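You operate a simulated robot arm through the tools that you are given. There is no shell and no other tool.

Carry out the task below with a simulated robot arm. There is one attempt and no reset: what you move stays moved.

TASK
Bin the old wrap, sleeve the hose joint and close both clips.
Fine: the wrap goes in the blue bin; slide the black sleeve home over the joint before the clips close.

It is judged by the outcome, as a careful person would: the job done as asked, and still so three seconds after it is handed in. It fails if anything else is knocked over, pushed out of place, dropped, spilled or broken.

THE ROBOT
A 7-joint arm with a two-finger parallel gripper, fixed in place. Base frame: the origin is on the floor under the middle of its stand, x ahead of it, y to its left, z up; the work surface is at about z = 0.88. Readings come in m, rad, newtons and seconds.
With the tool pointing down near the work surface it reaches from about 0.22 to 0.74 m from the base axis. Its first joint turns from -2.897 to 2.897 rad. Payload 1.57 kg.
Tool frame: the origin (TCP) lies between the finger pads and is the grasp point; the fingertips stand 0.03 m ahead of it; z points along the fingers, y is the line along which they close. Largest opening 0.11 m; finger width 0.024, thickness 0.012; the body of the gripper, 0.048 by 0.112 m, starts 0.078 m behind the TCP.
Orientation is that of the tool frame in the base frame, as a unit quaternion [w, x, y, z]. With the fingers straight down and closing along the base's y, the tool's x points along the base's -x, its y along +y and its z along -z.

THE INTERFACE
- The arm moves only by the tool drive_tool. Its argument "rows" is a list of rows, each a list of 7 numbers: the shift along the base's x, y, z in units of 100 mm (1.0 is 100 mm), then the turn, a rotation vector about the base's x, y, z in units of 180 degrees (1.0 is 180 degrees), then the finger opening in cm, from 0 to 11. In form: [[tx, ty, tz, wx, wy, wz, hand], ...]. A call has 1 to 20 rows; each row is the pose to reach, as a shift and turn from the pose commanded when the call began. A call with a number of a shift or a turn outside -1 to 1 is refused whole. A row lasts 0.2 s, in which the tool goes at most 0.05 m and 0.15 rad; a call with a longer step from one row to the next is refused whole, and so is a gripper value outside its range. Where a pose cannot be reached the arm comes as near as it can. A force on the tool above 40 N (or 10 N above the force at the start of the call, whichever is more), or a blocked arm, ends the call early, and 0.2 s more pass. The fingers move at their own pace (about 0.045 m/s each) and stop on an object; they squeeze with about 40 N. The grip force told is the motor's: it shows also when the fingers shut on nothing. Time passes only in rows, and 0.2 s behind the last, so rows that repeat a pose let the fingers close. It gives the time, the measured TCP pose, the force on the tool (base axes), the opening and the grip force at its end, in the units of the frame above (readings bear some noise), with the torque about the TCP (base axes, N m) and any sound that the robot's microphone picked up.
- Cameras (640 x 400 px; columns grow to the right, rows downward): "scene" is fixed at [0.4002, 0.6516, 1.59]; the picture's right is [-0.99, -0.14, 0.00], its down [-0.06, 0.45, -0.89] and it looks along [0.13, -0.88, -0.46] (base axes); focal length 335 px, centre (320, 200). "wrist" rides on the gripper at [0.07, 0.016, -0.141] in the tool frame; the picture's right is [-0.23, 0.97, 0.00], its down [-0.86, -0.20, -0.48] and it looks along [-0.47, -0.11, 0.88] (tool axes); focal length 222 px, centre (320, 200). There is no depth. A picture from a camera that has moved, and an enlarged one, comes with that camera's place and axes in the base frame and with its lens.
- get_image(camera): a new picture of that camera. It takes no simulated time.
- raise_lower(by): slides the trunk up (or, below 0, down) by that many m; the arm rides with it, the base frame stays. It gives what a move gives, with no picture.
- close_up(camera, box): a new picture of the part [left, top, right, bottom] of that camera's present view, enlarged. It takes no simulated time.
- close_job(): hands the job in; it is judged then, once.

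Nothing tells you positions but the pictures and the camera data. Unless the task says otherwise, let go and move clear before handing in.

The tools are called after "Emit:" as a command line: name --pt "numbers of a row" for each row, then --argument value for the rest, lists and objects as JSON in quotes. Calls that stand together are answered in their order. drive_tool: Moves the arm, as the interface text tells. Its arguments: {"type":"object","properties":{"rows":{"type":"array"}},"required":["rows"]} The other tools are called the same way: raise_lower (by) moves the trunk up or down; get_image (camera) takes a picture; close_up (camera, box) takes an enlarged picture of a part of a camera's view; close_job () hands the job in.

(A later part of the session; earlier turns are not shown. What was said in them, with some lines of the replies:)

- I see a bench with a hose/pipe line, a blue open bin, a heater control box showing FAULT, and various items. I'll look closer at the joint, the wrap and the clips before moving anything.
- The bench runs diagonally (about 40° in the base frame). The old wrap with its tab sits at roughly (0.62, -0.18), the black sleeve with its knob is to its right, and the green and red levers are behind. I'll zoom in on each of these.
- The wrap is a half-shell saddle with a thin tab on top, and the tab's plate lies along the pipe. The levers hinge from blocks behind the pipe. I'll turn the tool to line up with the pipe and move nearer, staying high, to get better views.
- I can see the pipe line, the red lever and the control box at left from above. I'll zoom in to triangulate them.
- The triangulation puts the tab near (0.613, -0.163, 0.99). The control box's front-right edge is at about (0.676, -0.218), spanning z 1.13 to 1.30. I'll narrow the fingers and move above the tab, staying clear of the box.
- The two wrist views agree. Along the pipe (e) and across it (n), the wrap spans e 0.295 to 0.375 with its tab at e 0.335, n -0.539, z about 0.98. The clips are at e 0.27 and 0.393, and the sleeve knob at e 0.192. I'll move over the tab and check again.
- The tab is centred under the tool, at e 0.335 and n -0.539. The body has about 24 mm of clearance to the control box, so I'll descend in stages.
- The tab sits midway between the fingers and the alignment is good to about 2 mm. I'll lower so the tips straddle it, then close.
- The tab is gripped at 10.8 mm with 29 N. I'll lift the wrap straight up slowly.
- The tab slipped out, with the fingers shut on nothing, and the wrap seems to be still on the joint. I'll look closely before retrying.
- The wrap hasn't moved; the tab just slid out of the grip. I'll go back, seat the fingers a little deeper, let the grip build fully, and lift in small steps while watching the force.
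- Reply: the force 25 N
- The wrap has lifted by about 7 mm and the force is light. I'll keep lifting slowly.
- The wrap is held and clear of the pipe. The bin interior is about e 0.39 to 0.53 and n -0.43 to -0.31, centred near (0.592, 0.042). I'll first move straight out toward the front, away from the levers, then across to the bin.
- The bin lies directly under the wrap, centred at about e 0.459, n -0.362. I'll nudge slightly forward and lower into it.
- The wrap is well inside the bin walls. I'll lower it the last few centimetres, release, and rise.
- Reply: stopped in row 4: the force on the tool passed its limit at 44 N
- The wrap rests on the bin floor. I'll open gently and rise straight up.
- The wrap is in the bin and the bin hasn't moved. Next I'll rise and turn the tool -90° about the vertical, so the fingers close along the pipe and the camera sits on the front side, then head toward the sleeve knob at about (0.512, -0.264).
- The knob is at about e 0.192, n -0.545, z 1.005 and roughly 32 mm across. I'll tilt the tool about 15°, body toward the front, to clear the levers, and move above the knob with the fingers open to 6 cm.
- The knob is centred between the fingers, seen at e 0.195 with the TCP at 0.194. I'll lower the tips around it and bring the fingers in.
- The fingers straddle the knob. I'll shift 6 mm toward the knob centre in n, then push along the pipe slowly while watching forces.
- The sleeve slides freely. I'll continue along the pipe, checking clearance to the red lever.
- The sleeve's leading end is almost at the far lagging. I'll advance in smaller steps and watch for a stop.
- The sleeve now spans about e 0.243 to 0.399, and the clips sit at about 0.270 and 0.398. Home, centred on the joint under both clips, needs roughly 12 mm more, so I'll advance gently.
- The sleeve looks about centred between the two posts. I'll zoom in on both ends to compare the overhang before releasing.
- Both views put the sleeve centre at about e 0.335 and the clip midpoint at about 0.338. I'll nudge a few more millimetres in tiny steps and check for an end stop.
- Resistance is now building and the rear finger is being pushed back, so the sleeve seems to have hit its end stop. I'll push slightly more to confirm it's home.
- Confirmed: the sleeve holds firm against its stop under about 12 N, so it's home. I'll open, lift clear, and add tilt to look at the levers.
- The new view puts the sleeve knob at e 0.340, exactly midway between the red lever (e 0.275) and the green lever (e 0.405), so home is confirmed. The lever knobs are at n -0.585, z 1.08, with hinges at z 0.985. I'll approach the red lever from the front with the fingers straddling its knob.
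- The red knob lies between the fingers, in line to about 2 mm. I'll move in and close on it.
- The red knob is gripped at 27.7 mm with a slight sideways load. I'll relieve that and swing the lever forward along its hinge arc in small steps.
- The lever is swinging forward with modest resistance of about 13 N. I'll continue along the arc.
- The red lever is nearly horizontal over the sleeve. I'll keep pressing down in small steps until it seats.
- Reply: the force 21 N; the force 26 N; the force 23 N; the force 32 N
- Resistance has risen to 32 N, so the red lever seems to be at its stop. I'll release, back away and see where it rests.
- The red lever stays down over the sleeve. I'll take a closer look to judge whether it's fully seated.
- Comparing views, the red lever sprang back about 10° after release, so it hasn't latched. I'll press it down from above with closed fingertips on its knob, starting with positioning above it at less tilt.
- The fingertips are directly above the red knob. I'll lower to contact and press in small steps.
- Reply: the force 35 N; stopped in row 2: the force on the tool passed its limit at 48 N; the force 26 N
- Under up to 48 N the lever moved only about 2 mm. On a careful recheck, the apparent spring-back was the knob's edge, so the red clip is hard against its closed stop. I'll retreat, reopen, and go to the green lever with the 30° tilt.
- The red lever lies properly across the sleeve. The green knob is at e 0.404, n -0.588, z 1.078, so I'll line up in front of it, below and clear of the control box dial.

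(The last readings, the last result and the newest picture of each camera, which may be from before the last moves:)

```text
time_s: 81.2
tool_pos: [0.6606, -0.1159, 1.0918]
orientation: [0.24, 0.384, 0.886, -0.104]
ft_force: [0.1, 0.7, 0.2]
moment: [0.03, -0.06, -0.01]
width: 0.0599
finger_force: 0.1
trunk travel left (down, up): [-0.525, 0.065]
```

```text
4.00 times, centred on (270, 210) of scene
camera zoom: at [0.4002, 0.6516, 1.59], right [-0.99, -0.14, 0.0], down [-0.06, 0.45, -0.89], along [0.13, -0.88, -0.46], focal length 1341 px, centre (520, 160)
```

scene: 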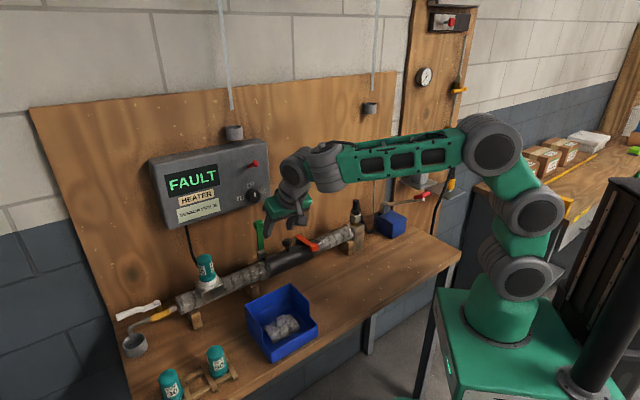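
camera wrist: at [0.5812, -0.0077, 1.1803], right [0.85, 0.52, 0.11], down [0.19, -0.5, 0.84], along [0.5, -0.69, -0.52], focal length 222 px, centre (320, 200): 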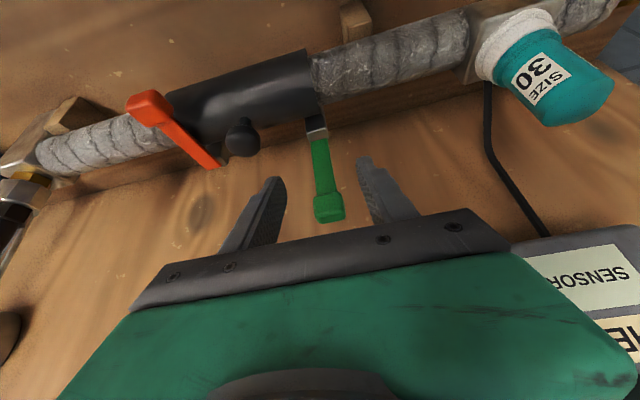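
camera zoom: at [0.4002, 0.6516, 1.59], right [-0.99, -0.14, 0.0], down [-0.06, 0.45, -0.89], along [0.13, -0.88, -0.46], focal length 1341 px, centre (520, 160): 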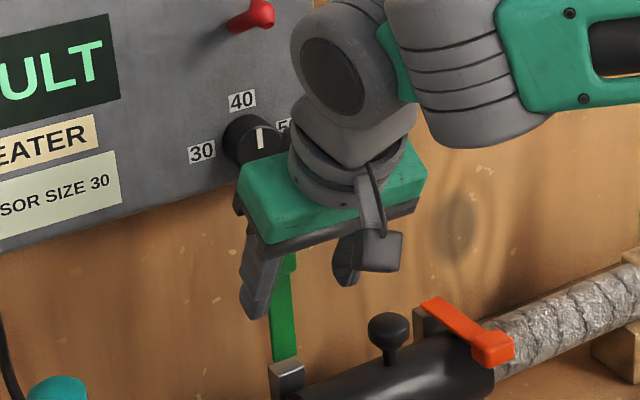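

Emit:
drive_tool --pt "0.065 -0.08 0 0 0 0 6" --pt "0.13 -0.16 0 0 0 0 6" --pt "0.195 -0.24 0 0 0 0 6" --pt "0.259 -0.32 0 0 0 0 6" --pt "0.259 -0.32 0 0 0 0 6"

Emit:
get_image --camera "wrist"

Emit:
close_up --camera "scene" --box '[210, 160, 330, 260]'

```text
time_s: 82.4
tool_pos: [0.6857, -0.1468, 1.0923]
orientation: [0.24, 0.384, 0.885, -0.104]
ft_force: [0.3, -0.3, -0.3]
moment: [-0.01, -0.03, 0.0]
width: 0.0599
finger_force: 0.1
trunk travel left (down, up): [-0.525, 0.065]
```

```text
taken
camera wrist: at [0.6071, -0.0391, 1.1804], right [0.85, 0.52, 0.11], down [0.19, -0.5, 0.84], along [0.5, -0.69, -0.52], focal length 222 px, centre (320, 200)
```

wrist: 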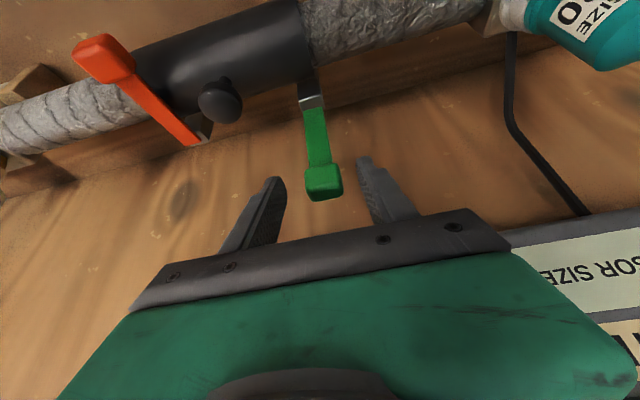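

```text
4.00 times, centred on (270, 210) of scene
camera zoom: at [0.4002, 0.6516, 1.59], right [-0.99, -0.14, 0.0], down [-0.06, 0.45, -0.89], along [0.13, -0.88, -0.46], focal length 1341 px, centre (520, 160)
```

zoom: 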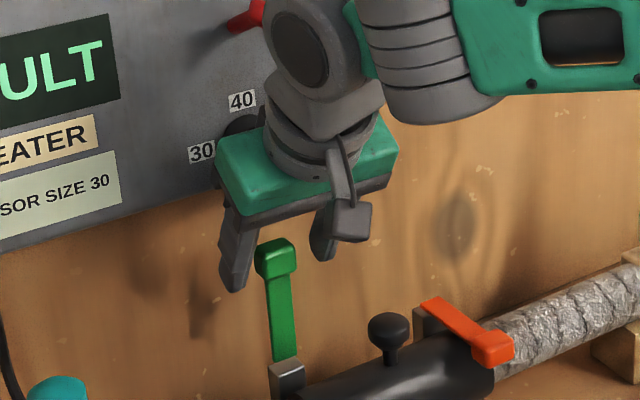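

Emit:
drive_tool --pt "0 0 0 0 0 0 4.5" --pt "0 0 0 0 0 0 3.5" --pt "0 0 0 0 0 0 2.5" --pt "0 0 0 0 0 0 2" --pt "0 0 0 0 0 0 2" --pt "0 0 0 0 0 0 2"

Emit:
close_up --camera "wrist" --box '[220, 80, 420, 220]'

```text
time_s: 83.8
tool_pos: [0.6886, -0.144, 1.0936]
orientation: [0.239, 0.383, 0.886, -0.105]
ft_force: [14.3, 12.9, 1.5]
moment: [0.19, -0.34, 0.8]
width: 0.0277
finger_force: 33.6
trunk travel left (down, up): [-0.525, 0.065]
```

```text
2.86 times, centred on (320, 150) of wrist
camera zoom: at [0.6085, -0.0365, 1.1802], right [0.84, 0.52, 0.11], down [0.2, -0.5, 0.85], along [0.5, -0.69, -0.52], focal length 635 px, centre (320, 343)
```

zoom: 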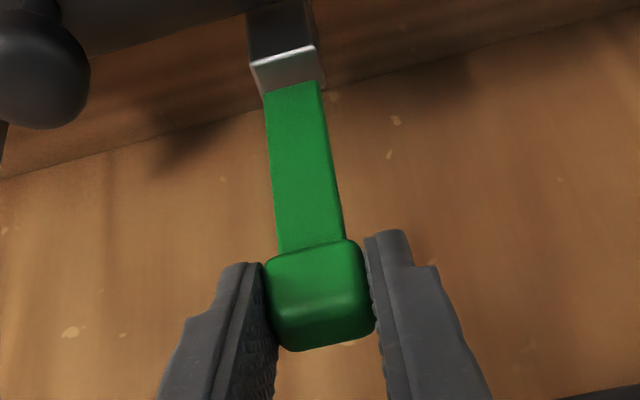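

The green knob is gripped with a sideways load of about 19 N. I'll shift toward +e to relieve it, then swing the lever along its arc.

Emit:
drive_tool --pt "0.01 0.01 0 0 0 0 2" --pt "0.02 0.019 0 0 0 0 2" --pt "0.03 0.028 0 0 0 0 2" --pt "0.03 0.028 0 0 0 0 2"

Emit:
drive_tool --pt "-0.057 0.061 -0.004 0 0 0 2" --pt "-0.114 0.122 -0.015 0 0 0 2" --pt "-0.17 0.181 -0.033 0 0 0 2" --pt "-0.225 0.239 -0.058 0 0 0 2" --pt "-0.278 0.296 -0.09 0 0 0 2" --pt "-0.329 0.35 -0.129 0 0 0 2" --pt "-0.329 0.35 -0.129 0 0 0 2"

Emit:
close_up --camera "wrist" --box '[220, 80, 420, 220]'

Emit:
close_up --camera "scene" --box '[210, 160, 330, 260]'

```text
time_s: 84.8
tool_pos: [0.6887, -0.1436, 1.0922]
orientation: [0.239, 0.386, 0.885, -0.105]
ft_force: [1.8, 5.0, 4.9]
moment: [0.13, 0.17, 0.64]
width: 0.0278
finger_force: 38.6
trunk travel left (down, up): [-0.525, 0.065]
```

```text
time_s: 86.4
tool_pos: [0.6552, -0.1102, 1.0805]
orientation: [0.239, 0.385, 0.885, -0.104]
ft_force: [-1.9, -11.4, 6.4]
moment: [-0.56, -0.96, 0.52]
width: 0.0274
finger_force: 38.5
trunk travel left (down, up): [-0.525, 0.065]
```

```text
2.86 times, centred on (320, 150) of wrist
camera zoom: at [0.5758, -0.0029, 1.1676], right [0.85, 0.52, 0.11], down [0.19, -0.5, 0.84], along [0.5, -0.69, -0.52], focal length 635 px, centre (320, 343)
```

zoom: 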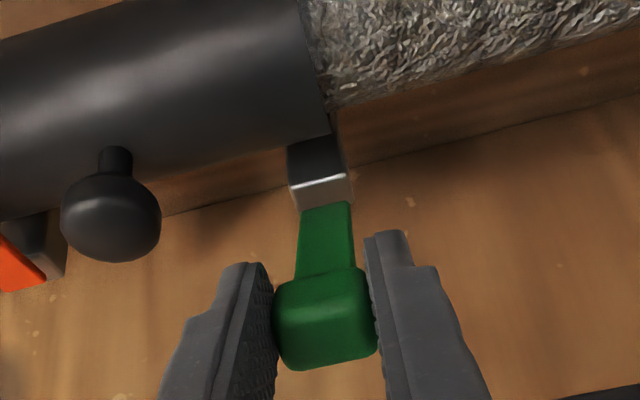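

```text
4.00 times, centred on (270, 210) of scene
camera zoom: at [0.4002, 0.6516, 1.59], right [-0.99, -0.14, 0.0], down [-0.06, 0.45, -0.89], along [0.13, -0.88, -0.46], focal length 1341 px, centre (520, 160)
```

zoom: 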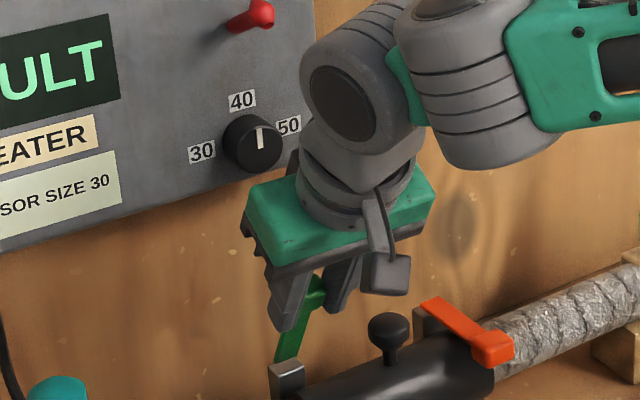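

Emit:
drive_tool --pt "-0.049 0.052 -0.045 0 0 0 2" --pt "-0.094 0.1 -0.096 0 0 0 2" --pt "-0.136 0.145 -0.152 0 0 0 2" --pt "-0.175 0.186 -0.214 0 0 0 2" --pt "-0.209 0.223 -0.281 0 0 0 2" --pt "-0.24 0.256 -0.351 0 0 0 2" --pt "-0.24 0.256 -0.351 0 0 0 2"

Emit:
drive_tool --pt "-0.027 0.028 -0.075 0 0 0 2" --pt "-0.049 0.052 -0.152 0 0 0 2" --pt "-0.066 0.07 -0.232 0 0 0 2" --pt "-0.066 0.07 -0.232 0 0 0 2"

Emit:
close_up --camera "wrist" --box '[220, 80, 420, 220]'

Emit:
close_up --camera "scene" --box '[230, 180, 350, 280]'

```text
time_s: 88.0
tool_pos: [0.6304, -0.0848, 1.0465]
orientation: [0.24, 0.385, 0.885, -0.103]
ft_force: [-10.1, -14.9, 10.4]
moment: [-0.52, -1.08, 0.33]
width: 0.0272
finger_force: 38.2
trunk travel left (down, up): [-0.525, 0.065]
```

```text
time_s: 89.0
tool_pos: [0.6234, -0.0767, 1.0221]
orientation: [0.239, 0.386, 0.885, -0.104]
ft_force: [-19.6, -13.6, 12.6]
moment: [-0.62, -0.87, -0.07]
width: 0.0273
finger_force: 38.0
trunk travel left (down, up): [-0.525, 0.065]
```

```text
2.86 times, centred on (320, 150) of wrist
camera zoom: at [0.5434, 0.0299, 1.1096], right [0.85, 0.52, 0.11], down [0.19, -0.5, 0.84], along [0.5, -0.69, -0.52], focal length 635 px, centre (320, 343)
```

zoom: 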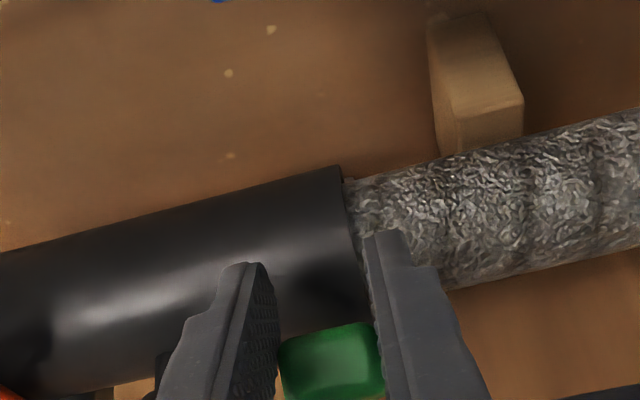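

```text
4.00 times, centred on (290, 230) of scene
camera zoom: at [0.4002, 0.6516, 1.59], right [-0.99, -0.14, 0.0], down [-0.06, 0.45, -0.89], along [0.13, -0.88, -0.46], focal length 1341 px, centre (440, 80)
```

zoom: 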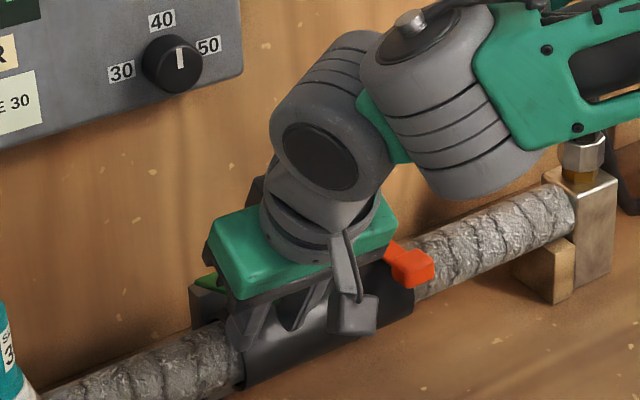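

Sideways load has built to about 24 N toward -e. I'll relieve that, then continue down.

Emit:
drive_tool --pt "-0.012 -0.011 0 0 0 0 2" --pt "-0.024 -0.023 0 0 0 0 2" --pt "-0.036 -0.034 0 0 0 0 2" --pt "-0.036 -0.034 0 0 0 0 2"

Emit:
drive_tool --pt "-0.007 0.007 -0.04 0 0 0 2" --pt "-0.012 0.013 -0.082 0 0 0 2" --pt "-0.012 0.013 -0.082 0 0 0 2"

Emit:
drive_tool --pt "-0.005 0.005 -0.04 0 0 0 2" --pt "-0.008 0.008 -0.08 0 0 0 2" --pt "-0.008 0.008 -0.08 0 0 0 2"

Emit:
close_up --camera "wrist" --box '[220, 80, 420, 220]'

Emit:
close_up --camera "scene" --box '[230, 180, 350, 280]'

```text
time_s: 90.0
tool_pos: [0.6214, -0.0782, 1.0208]
orientation: [0.239, 0.384, 0.886, -0.103]
ft_force: [-2.0, 3.0, 4.1]
moment: [-0.07, -0.4, 0.3]
width: 0.0274
finger_force: 38.2
trunk travel left (down, up): [-0.525, 0.065]
```

```text
time_s: 90.8
tool_pos: [0.6213, -0.0752, 1.0127]
orientation: [0.242, 0.384, 0.885, -0.103]
ft_force: [0.5, 9.8, 12.8]
moment: [-0.68, -0.94, 0.32]
width: 0.0275
finger_force: 37.8
trunk travel left (down, up): [-0.525, 0.065]
```

```text
time_s: 91.6
tool_pos: [0.619, -0.0744, 1.0064]
orientation: [0.239, 0.384, 0.886, -0.104]
ft_force: [3.0, 14.7, 12.1]
moment: [-0.69, -0.92, 0.32]
width: 0.0272
finger_force: 38.1
trunk travel left (down, up): [-0.525, 0.065]
```

```text
2.86 times, centred on (320, 150) of wrist
camera zoom: at [0.5404, 0.0319, 1.093], right [0.84, 0.52, 0.11], down [0.19, -0.5, 0.84], along [0.5, -0.69, -0.52], focal length 635 px, centre (320, 343)
```

zoom: 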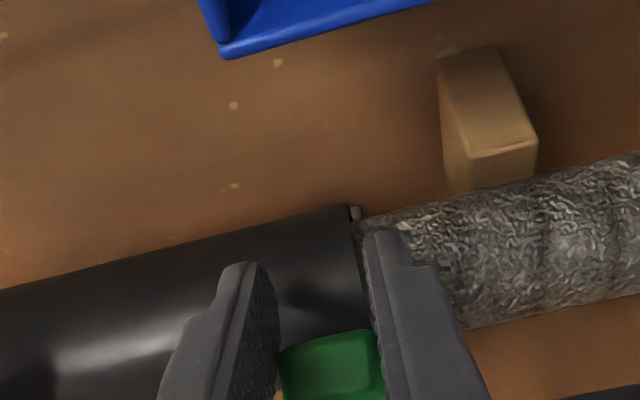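

```text
4.00 times, centred on (290, 230) of scene
camera zoom: at [0.4002, 0.6516, 1.59], right [-0.99, -0.14, 0.0], down [-0.06, 0.45, -0.89], along [0.13, -0.88, -0.46], focal length 1341 px, centre (440, 80)
```

zoom: 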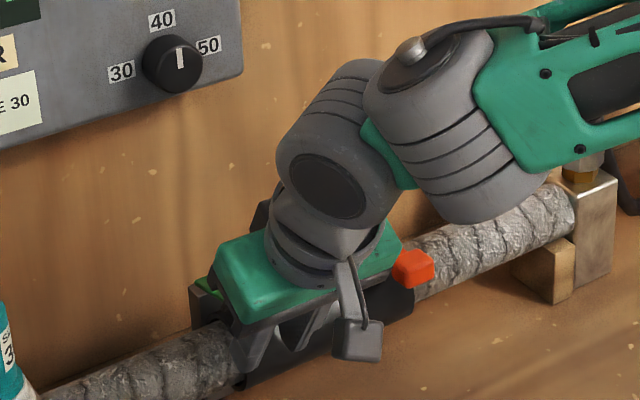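

Emit:
drive_tool --pt "-0.008 0.0 -0.04 0 0 0 2" --pt "-0.012 0.0 -0.08 0 0 0 2" --pt "-0.012 0.0 -0.08 0 0 0 2"

Emit:
drive_tool --pt "0 0 -0.04 0 0 0 2" --pt "0 0 -0.08 0 0 0 2" --pt "0 0 -0.08 0 0 0 2"

Emit:
close_up --camera "wrist" --box '[240, 120, 440, 260]'

```text
time_s: 92.4
tool_pos: [0.6197, -0.0744, 0.998]
orientation: [0.241, 0.384, 0.885, -0.104]
ft_force: [7.2, 17.0, 10.9]
moment: [-0.82, -0.85, 0.42]
width: 0.0272
finger_force: 37.7
trunk travel left (down, up): [-0.525, 0.065]
```

```text
time_s: 93.2
tool_pos: [0.618, -0.0748, 0.99]
orientation: [0.239, 0.384, 0.886, -0.105]
ft_force: [8.7, 19.7, 9.8]
moment: [-0.76, -0.82, 0.39]
width: 0.0273
finger_force: 38.0
trunk travel left (down, up): [-0.525, 0.065]
```

```text
2.86 times, centred on (340, 190) of wrist
camera zoom: at [0.5399, 0.0323, 1.077], right [0.84, 0.52, 0.11], down [0.19, -0.5, 0.85], along [0.5, -0.69, -0.52], focal length 635 px, centre (263, 229)
```

zoom: 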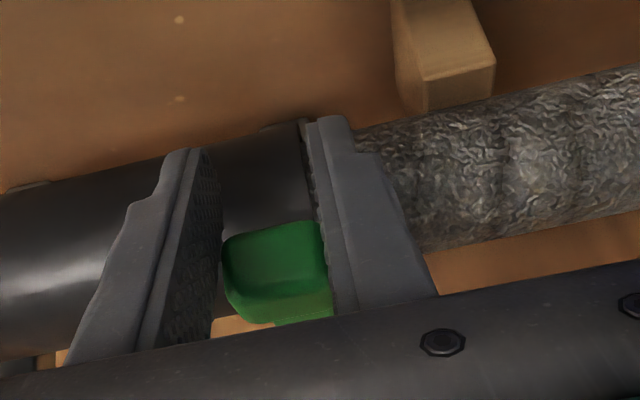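

Emit:
drive_tool --pt "0.012 0.011 0 0 0 0 2" --pt "0.022 0.021 -0.03 0 0 0 2" --pt "0.022 0.021 -0.06 0 0 0 2" --pt "0.022 0.021 -0.06 0 0 0 2"

Emit:
drive_tool --pt "0 0 -0.03 0 0 0 2" --pt "0 0 -0.06 0 0 0 2" --pt "0 0 -0.06 0 0 0 2"

Emit:
close_up --camera "wrist" --box '[240, 120, 440, 260]'

```text
time_s: 94.2
tool_pos: [0.62, -0.0753, 0.9829]
orientation: [0.239, 0.385, 0.885, -0.105]
ft_force: [-1.6, 8.5, 11.5]
moment: [-0.68, -0.64, 0.2]
width: 0.0274
finger_force: 38.2
trunk travel left (down, up): [-0.525, 0.065]
```

```text
time_s: 95.0
tool_pos: [0.62, -0.0742, 0.9816]
orientation: [0.243, 0.385, 0.884, -0.104]
ft_force: [-4.2, 1.2, 29.5]
moment: [-0.5, -0.52, 0.18]
width: 0.0275
finger_force: 37.9
trunk travel left (down, up): [-0.525, 0.065]
```

```text
2.86 times, centred on (340, 190) of wrist
camera zoom: at [0.5402, 0.0321, 1.068], right [0.85, 0.52, 0.12], down [0.19, -0.5, 0.85], along [0.5, -0.69, -0.52], focal length 635 px, centre (263, 229)
```

zoom: 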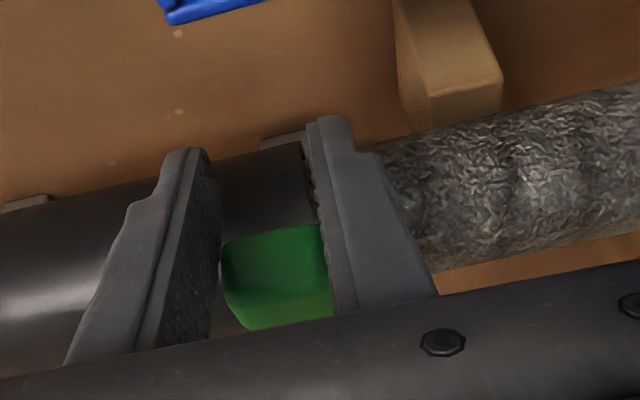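

The green lever reaches the same stop, with the load jumping to 29.5 N. I'll release, then press from above to be sure it's seated.

Emit:
drive_tool --pt "0 0 0.02 0 0 0 3" --pt "0 0 0.02 0 0 0 4" --pt "0 0 0.02 0 0 0 4.5" --pt "0 0 0.02 0 0 0 4.5" --pt "-0.05 0.054 0.12 0 0 0 4.5" --pt "-0.105 0.112 0.25 0 0 0 4.5" --pt "-0.2 0.22 0.45 0 0 0 4.5" --pt "-0.28 0.3 0.65 0 0 0 4.5" --pt "-0.34 0.36 0.85 0 0 0 4.5" --pt "-0.34 0.36 1.0 0 0 0 4.5" --pt "-0.34 0.36 1.0 0 0 0 4.5"

Emit:
get_image --camera "wrist"

Emit:
close_up --camera "scene" --box '[230, 190, 350, 290]'

```text
time_s: 97.4
tool_pos: [0.5873, -0.0387, 1.0786]
orientation: [0.24, 0.384, 0.885, -0.103]
ft_force: [-0.8, 0.5, -1.1]
moment: [-0.02, 0.01, 0.02]
width: 0.0447
finger_force: 0.1
trunk travel left (down, up): [-0.525, 0.065]
```

```text
taken
camera wrist: at [0.5076, 0.0679, 1.1652], right [0.85, 0.52, 0.11], down [0.19, -0.5, 0.84], along [0.5, -0.69, -0.52], focal length 222 px, centre (320, 200)
```

wrist: 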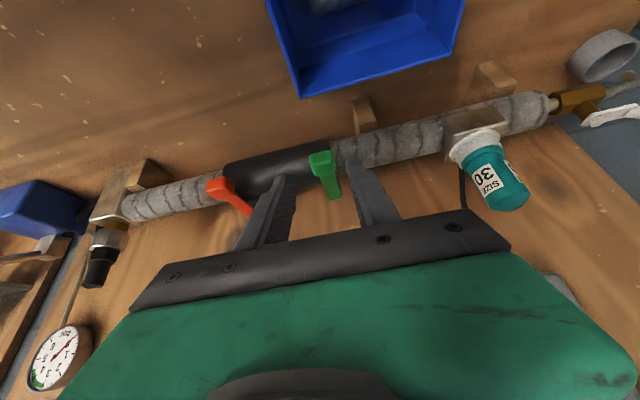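

```text
4.00 times, centred on (290, 240) of scene
camera zoom: at [0.4002, 0.6516, 1.59], right [-0.99, -0.14, 0.0], down [-0.06, 0.45, -0.89], along [0.13, -0.88, -0.46], focal length 1341 px, centre (440, 40)
```

zoom: 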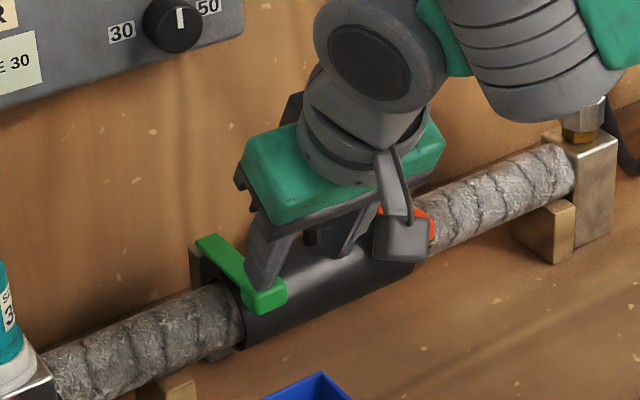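

Emit:
drive_tool --pt "0.0 0.0 0.05 0.02 0.019 0 3" --pt "0.05 -0.05 0.05 0.04 0.038 0 1.5" --pt "0.15 -0.16 0.02 0.0608 0.057 0 0" --pt "0.28 -0.3 -0.05 0.0608 0.057 0 0" --pt "0.408 -0.444 -0.12 0.0608 0.057 0 0" --pt "0.408 -0.444 -0.12 0.0608 0.057 0 0"

Emit:
close_up --camera "wrist" --box '[220, 100, 420, 240]'

Emit:
close_up --camera "scene" --box '[230, 190, 350, 290]'

```text
time_s: 98.8
tool_pos: [0.628, -0.0827, 1.0658]
orientation: [0.121, 0.395, 0.909, -0.053]
ft_force: [0.4, 0.1, -0.5]
moment: [0.01, 0.0, -0.01]
width: 0.0001
finger_force: 21.6
trunk travel left (down, up): [-0.525, 0.065]
```

```text
2.86 times, centred on (320, 170) of wrist
camera zoom: at [0.5672, 0.0036, 1.1839], right [0.86, 0.5, 0.06], down [0.33, -0.65, 0.69], along [0.38, -0.57, -0.72], focal length 635 px, centre (320, 286)
```

zoom: 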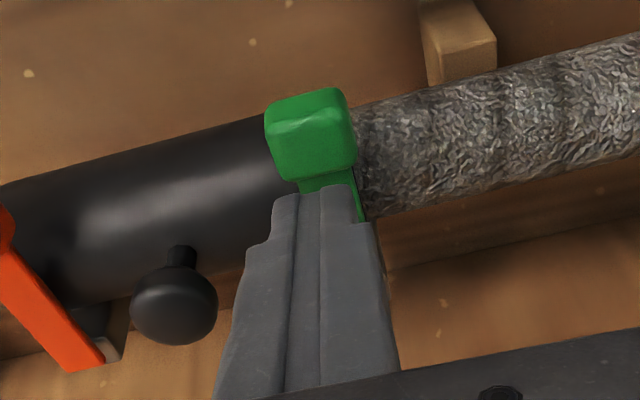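

```text
4.00 times, centred on (290, 240) of scene
camera zoom: at [0.4002, 0.6516, 1.59], right [-0.99, -0.14, 0.0], down [-0.06, 0.45, -0.89], along [0.13, -0.88, -0.46], focal length 1341 px, centre (440, 40)
```

zoom: 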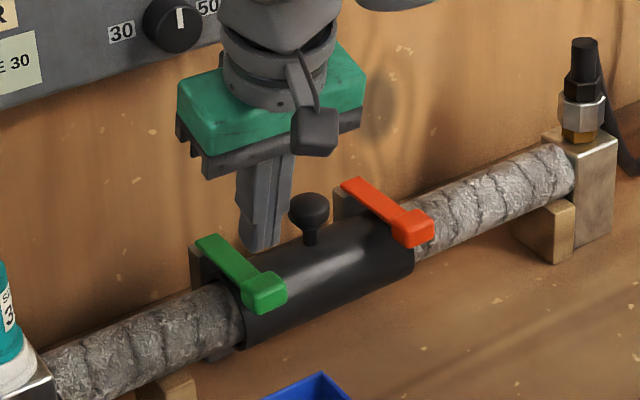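

Both levers lie down over the sleeve at matching angles. I'll press the green knob from above to confirm it's seated.

Emit:
drive_tool --pt "0 0 -0.08 0 0 0 0" --pt "0 0 -0.16 0 0 0 0" --pt "0 0 -0.24 0 0 0 0" --pt "0 0 -0.3 0 0 0 0" --pt "0 0 -0.3 0 0 0 0"

Emit:
drive_tool --pt "0 0 -0.03 0 0 0 0" --pt "0 0 -0.06 0 0 0 0" --pt "0 0 -0.06 0 0 0 0"

Emit:
close_up --camera "scene" --box '[230, 190, 350, 290]'

```text
time_s: 100.0
tool_pos: [0.6288, -0.0838, 1.0371]
orientation: [0.123, 0.394, 0.909, -0.052]
ft_force: [0.4, -0.3, 6.8]
moment: [0.05, 0.0, 0.01]
width: 0.0
finger_force: 21.2
trunk travel left (down, up): [-0.525, 0.065]
```

```text
time_s: 100.8
tool_pos: [0.627, -0.0828, 1.0346]
orientation: [0.126, 0.394, 0.909, -0.052]
ft_force: [0.8, 0.3, 34.2]
moment: [0.15, 0.09, -0.07]
width: 0.0
finger_force: 21.6
trunk travel left (down, up): [-0.525, 0.065]
```

```text
4.00 times, centred on (290, 240) of scene
camera zoom: at [0.4002, 0.6516, 1.59], right [-0.99, -0.14, 0.0], down [-0.06, 0.45, -0.89], along [0.13, -0.88, -0.46], focal length 1341 px, centre (440, 40)
```

zoom: 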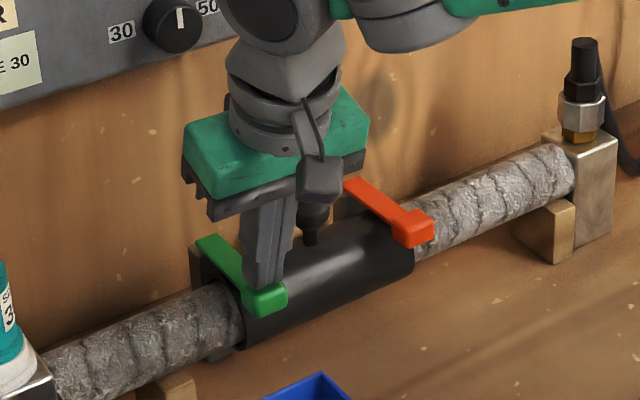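

The green clip shows the same hard stop at the same height. I'll retreat well clear and do a final inspection.

Emit:
drive_tool --pt "0 0 0.15 0 0 0 0" --pt "0 0 0.4 0 0 0 0" --pt "-0.15 0.15 0.7 0 0 0 1" --pt "-0.35 0.35 1.0 0 0 0 2" --pt "-0.6 0.4 1.0 0 0 0 3" --pt "-0.9 0.4 1.0 0 0 0 4" --pt "-1.0 0.4 1.0 0 0 0 5" --pt "-1.0 0.4 1.0 0 0 0 5"

Emit:
drive_tool --pt "-0.3 0.0 0.3 0 0 0 5" --pt "-0.6 0.0 0.6 0 0 0 5" --pt "-0.9 0.0 0.9 0 0 0 5" --pt "-1.0 0.0 1.0 0 0 0 5" --pt "-1.0 0.0 1.0 0 0 0 5"

Emit:
get_image --camera "scene"

Emit:
get_image --camera "wrist"

Emit:
close_up --camera "scene" --box '[240, 200, 360, 290]'

Emit:
close_up --camera "scene" --box '[220, 270, 340, 370]'

```text
time_s: 102.6
tool_pos: [0.5274, -0.0428, 1.1288]
orientation: [0.121, 0.395, 0.909, -0.054]
ft_force: [0.2, -0.3, -0.4]
moment: [-0.03, 0.03, 0.01]
width: 0.0499
finger_force: 0.0
trunk travel left (down, up): [-0.525, 0.065]
```

```text
time_s: 103.8
tool_pos: [0.4268, -0.0429, 1.2286]
orientation: [0.121, 0.394, 0.909, -0.053]
ft_force: [0.0, 0.5, -1.0]
moment: [0.0, -0.02, 0.02]
width: 0.0501
finger_force: 0.0
trunk travel left (down, up): [-0.525, 0.065]
```

```text
taken
```

scene: 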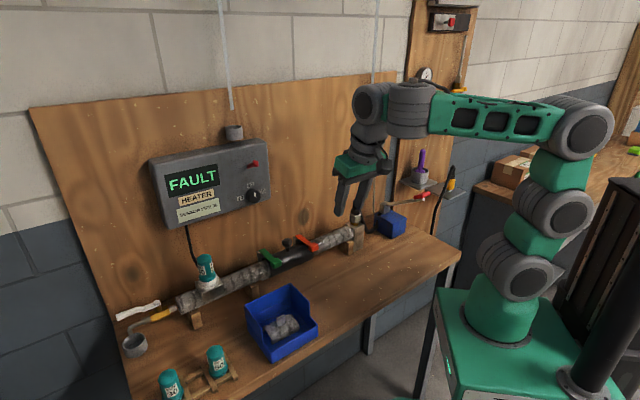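

```text
taken
camera wrist: at [0.3667, 0.0436, 1.3477], right [0.86, 0.5, 0.06], down [0.33, -0.65, 0.69], along [0.38, -0.57, -0.72], focal length 222 px, centre (320, 200)
```

wrist: 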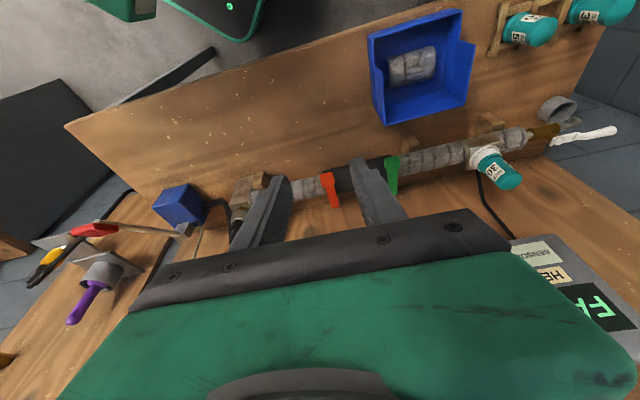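

```text
4.44 times, centred on (300, 245) of scene
camera zoom: at [0.4002, 0.6516, 1.59], right [-0.99, -0.14, 0.0], down [-0.06, 0.45, -0.89], along [0.13, -0.88, -0.46], focal length 1490 px, centre (409, 0)
```

zoom: 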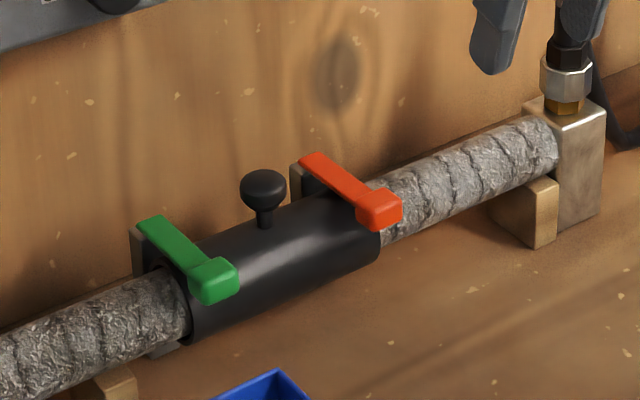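

```text
4.00 times, centred on (280, 320) of scene
camera zoom: at [0.4002, 0.6516, 1.59], right [-0.99, -0.14, 0.0], down [-0.06, 0.45, -0.89], along [0.13, -0.88, -0.46], focal length 1341 px, centre (480, -280)
```

zoom: 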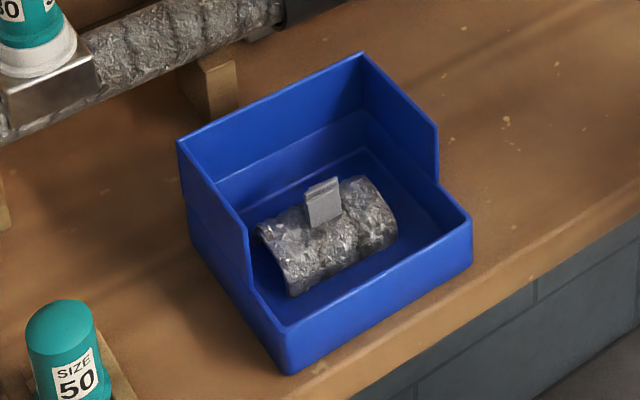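

The final check is clean. The old wrap sits in the blue bin, and the sleeve is home over the joint, centred between the clips. Both the red and green levers are down across it and staying down. Nothing else has moved and the arm is clear, so I'm handing in.

Emit:
close_job

```text
The job is handed in.
```

I binned the old wrap, slid the sleeve home and closed both clips, then handed the job in. I don't have the judge's result yet.

- **Old wrap:** it's in the blue bin, set down on the bin floor. The first lift slipped off the tab without moving the wrap; the second lifted it cleanly.
- **Sleeve:** it's over the joint and against its end stop, where it didn't move under about 12 N. It sits midway between the two clips.
- **Clips:** both levers are down across the sleeve and stayed down after I let go. Pressing each knob from above (48 N red, 34 N green) moved it only 2–3 mm. I didn't hear a click from either, so I'm judging them closed by that firm stop rather than by a latch.

The final pictures show nothing else knocked or shifted, and the arm is clear of the bench.
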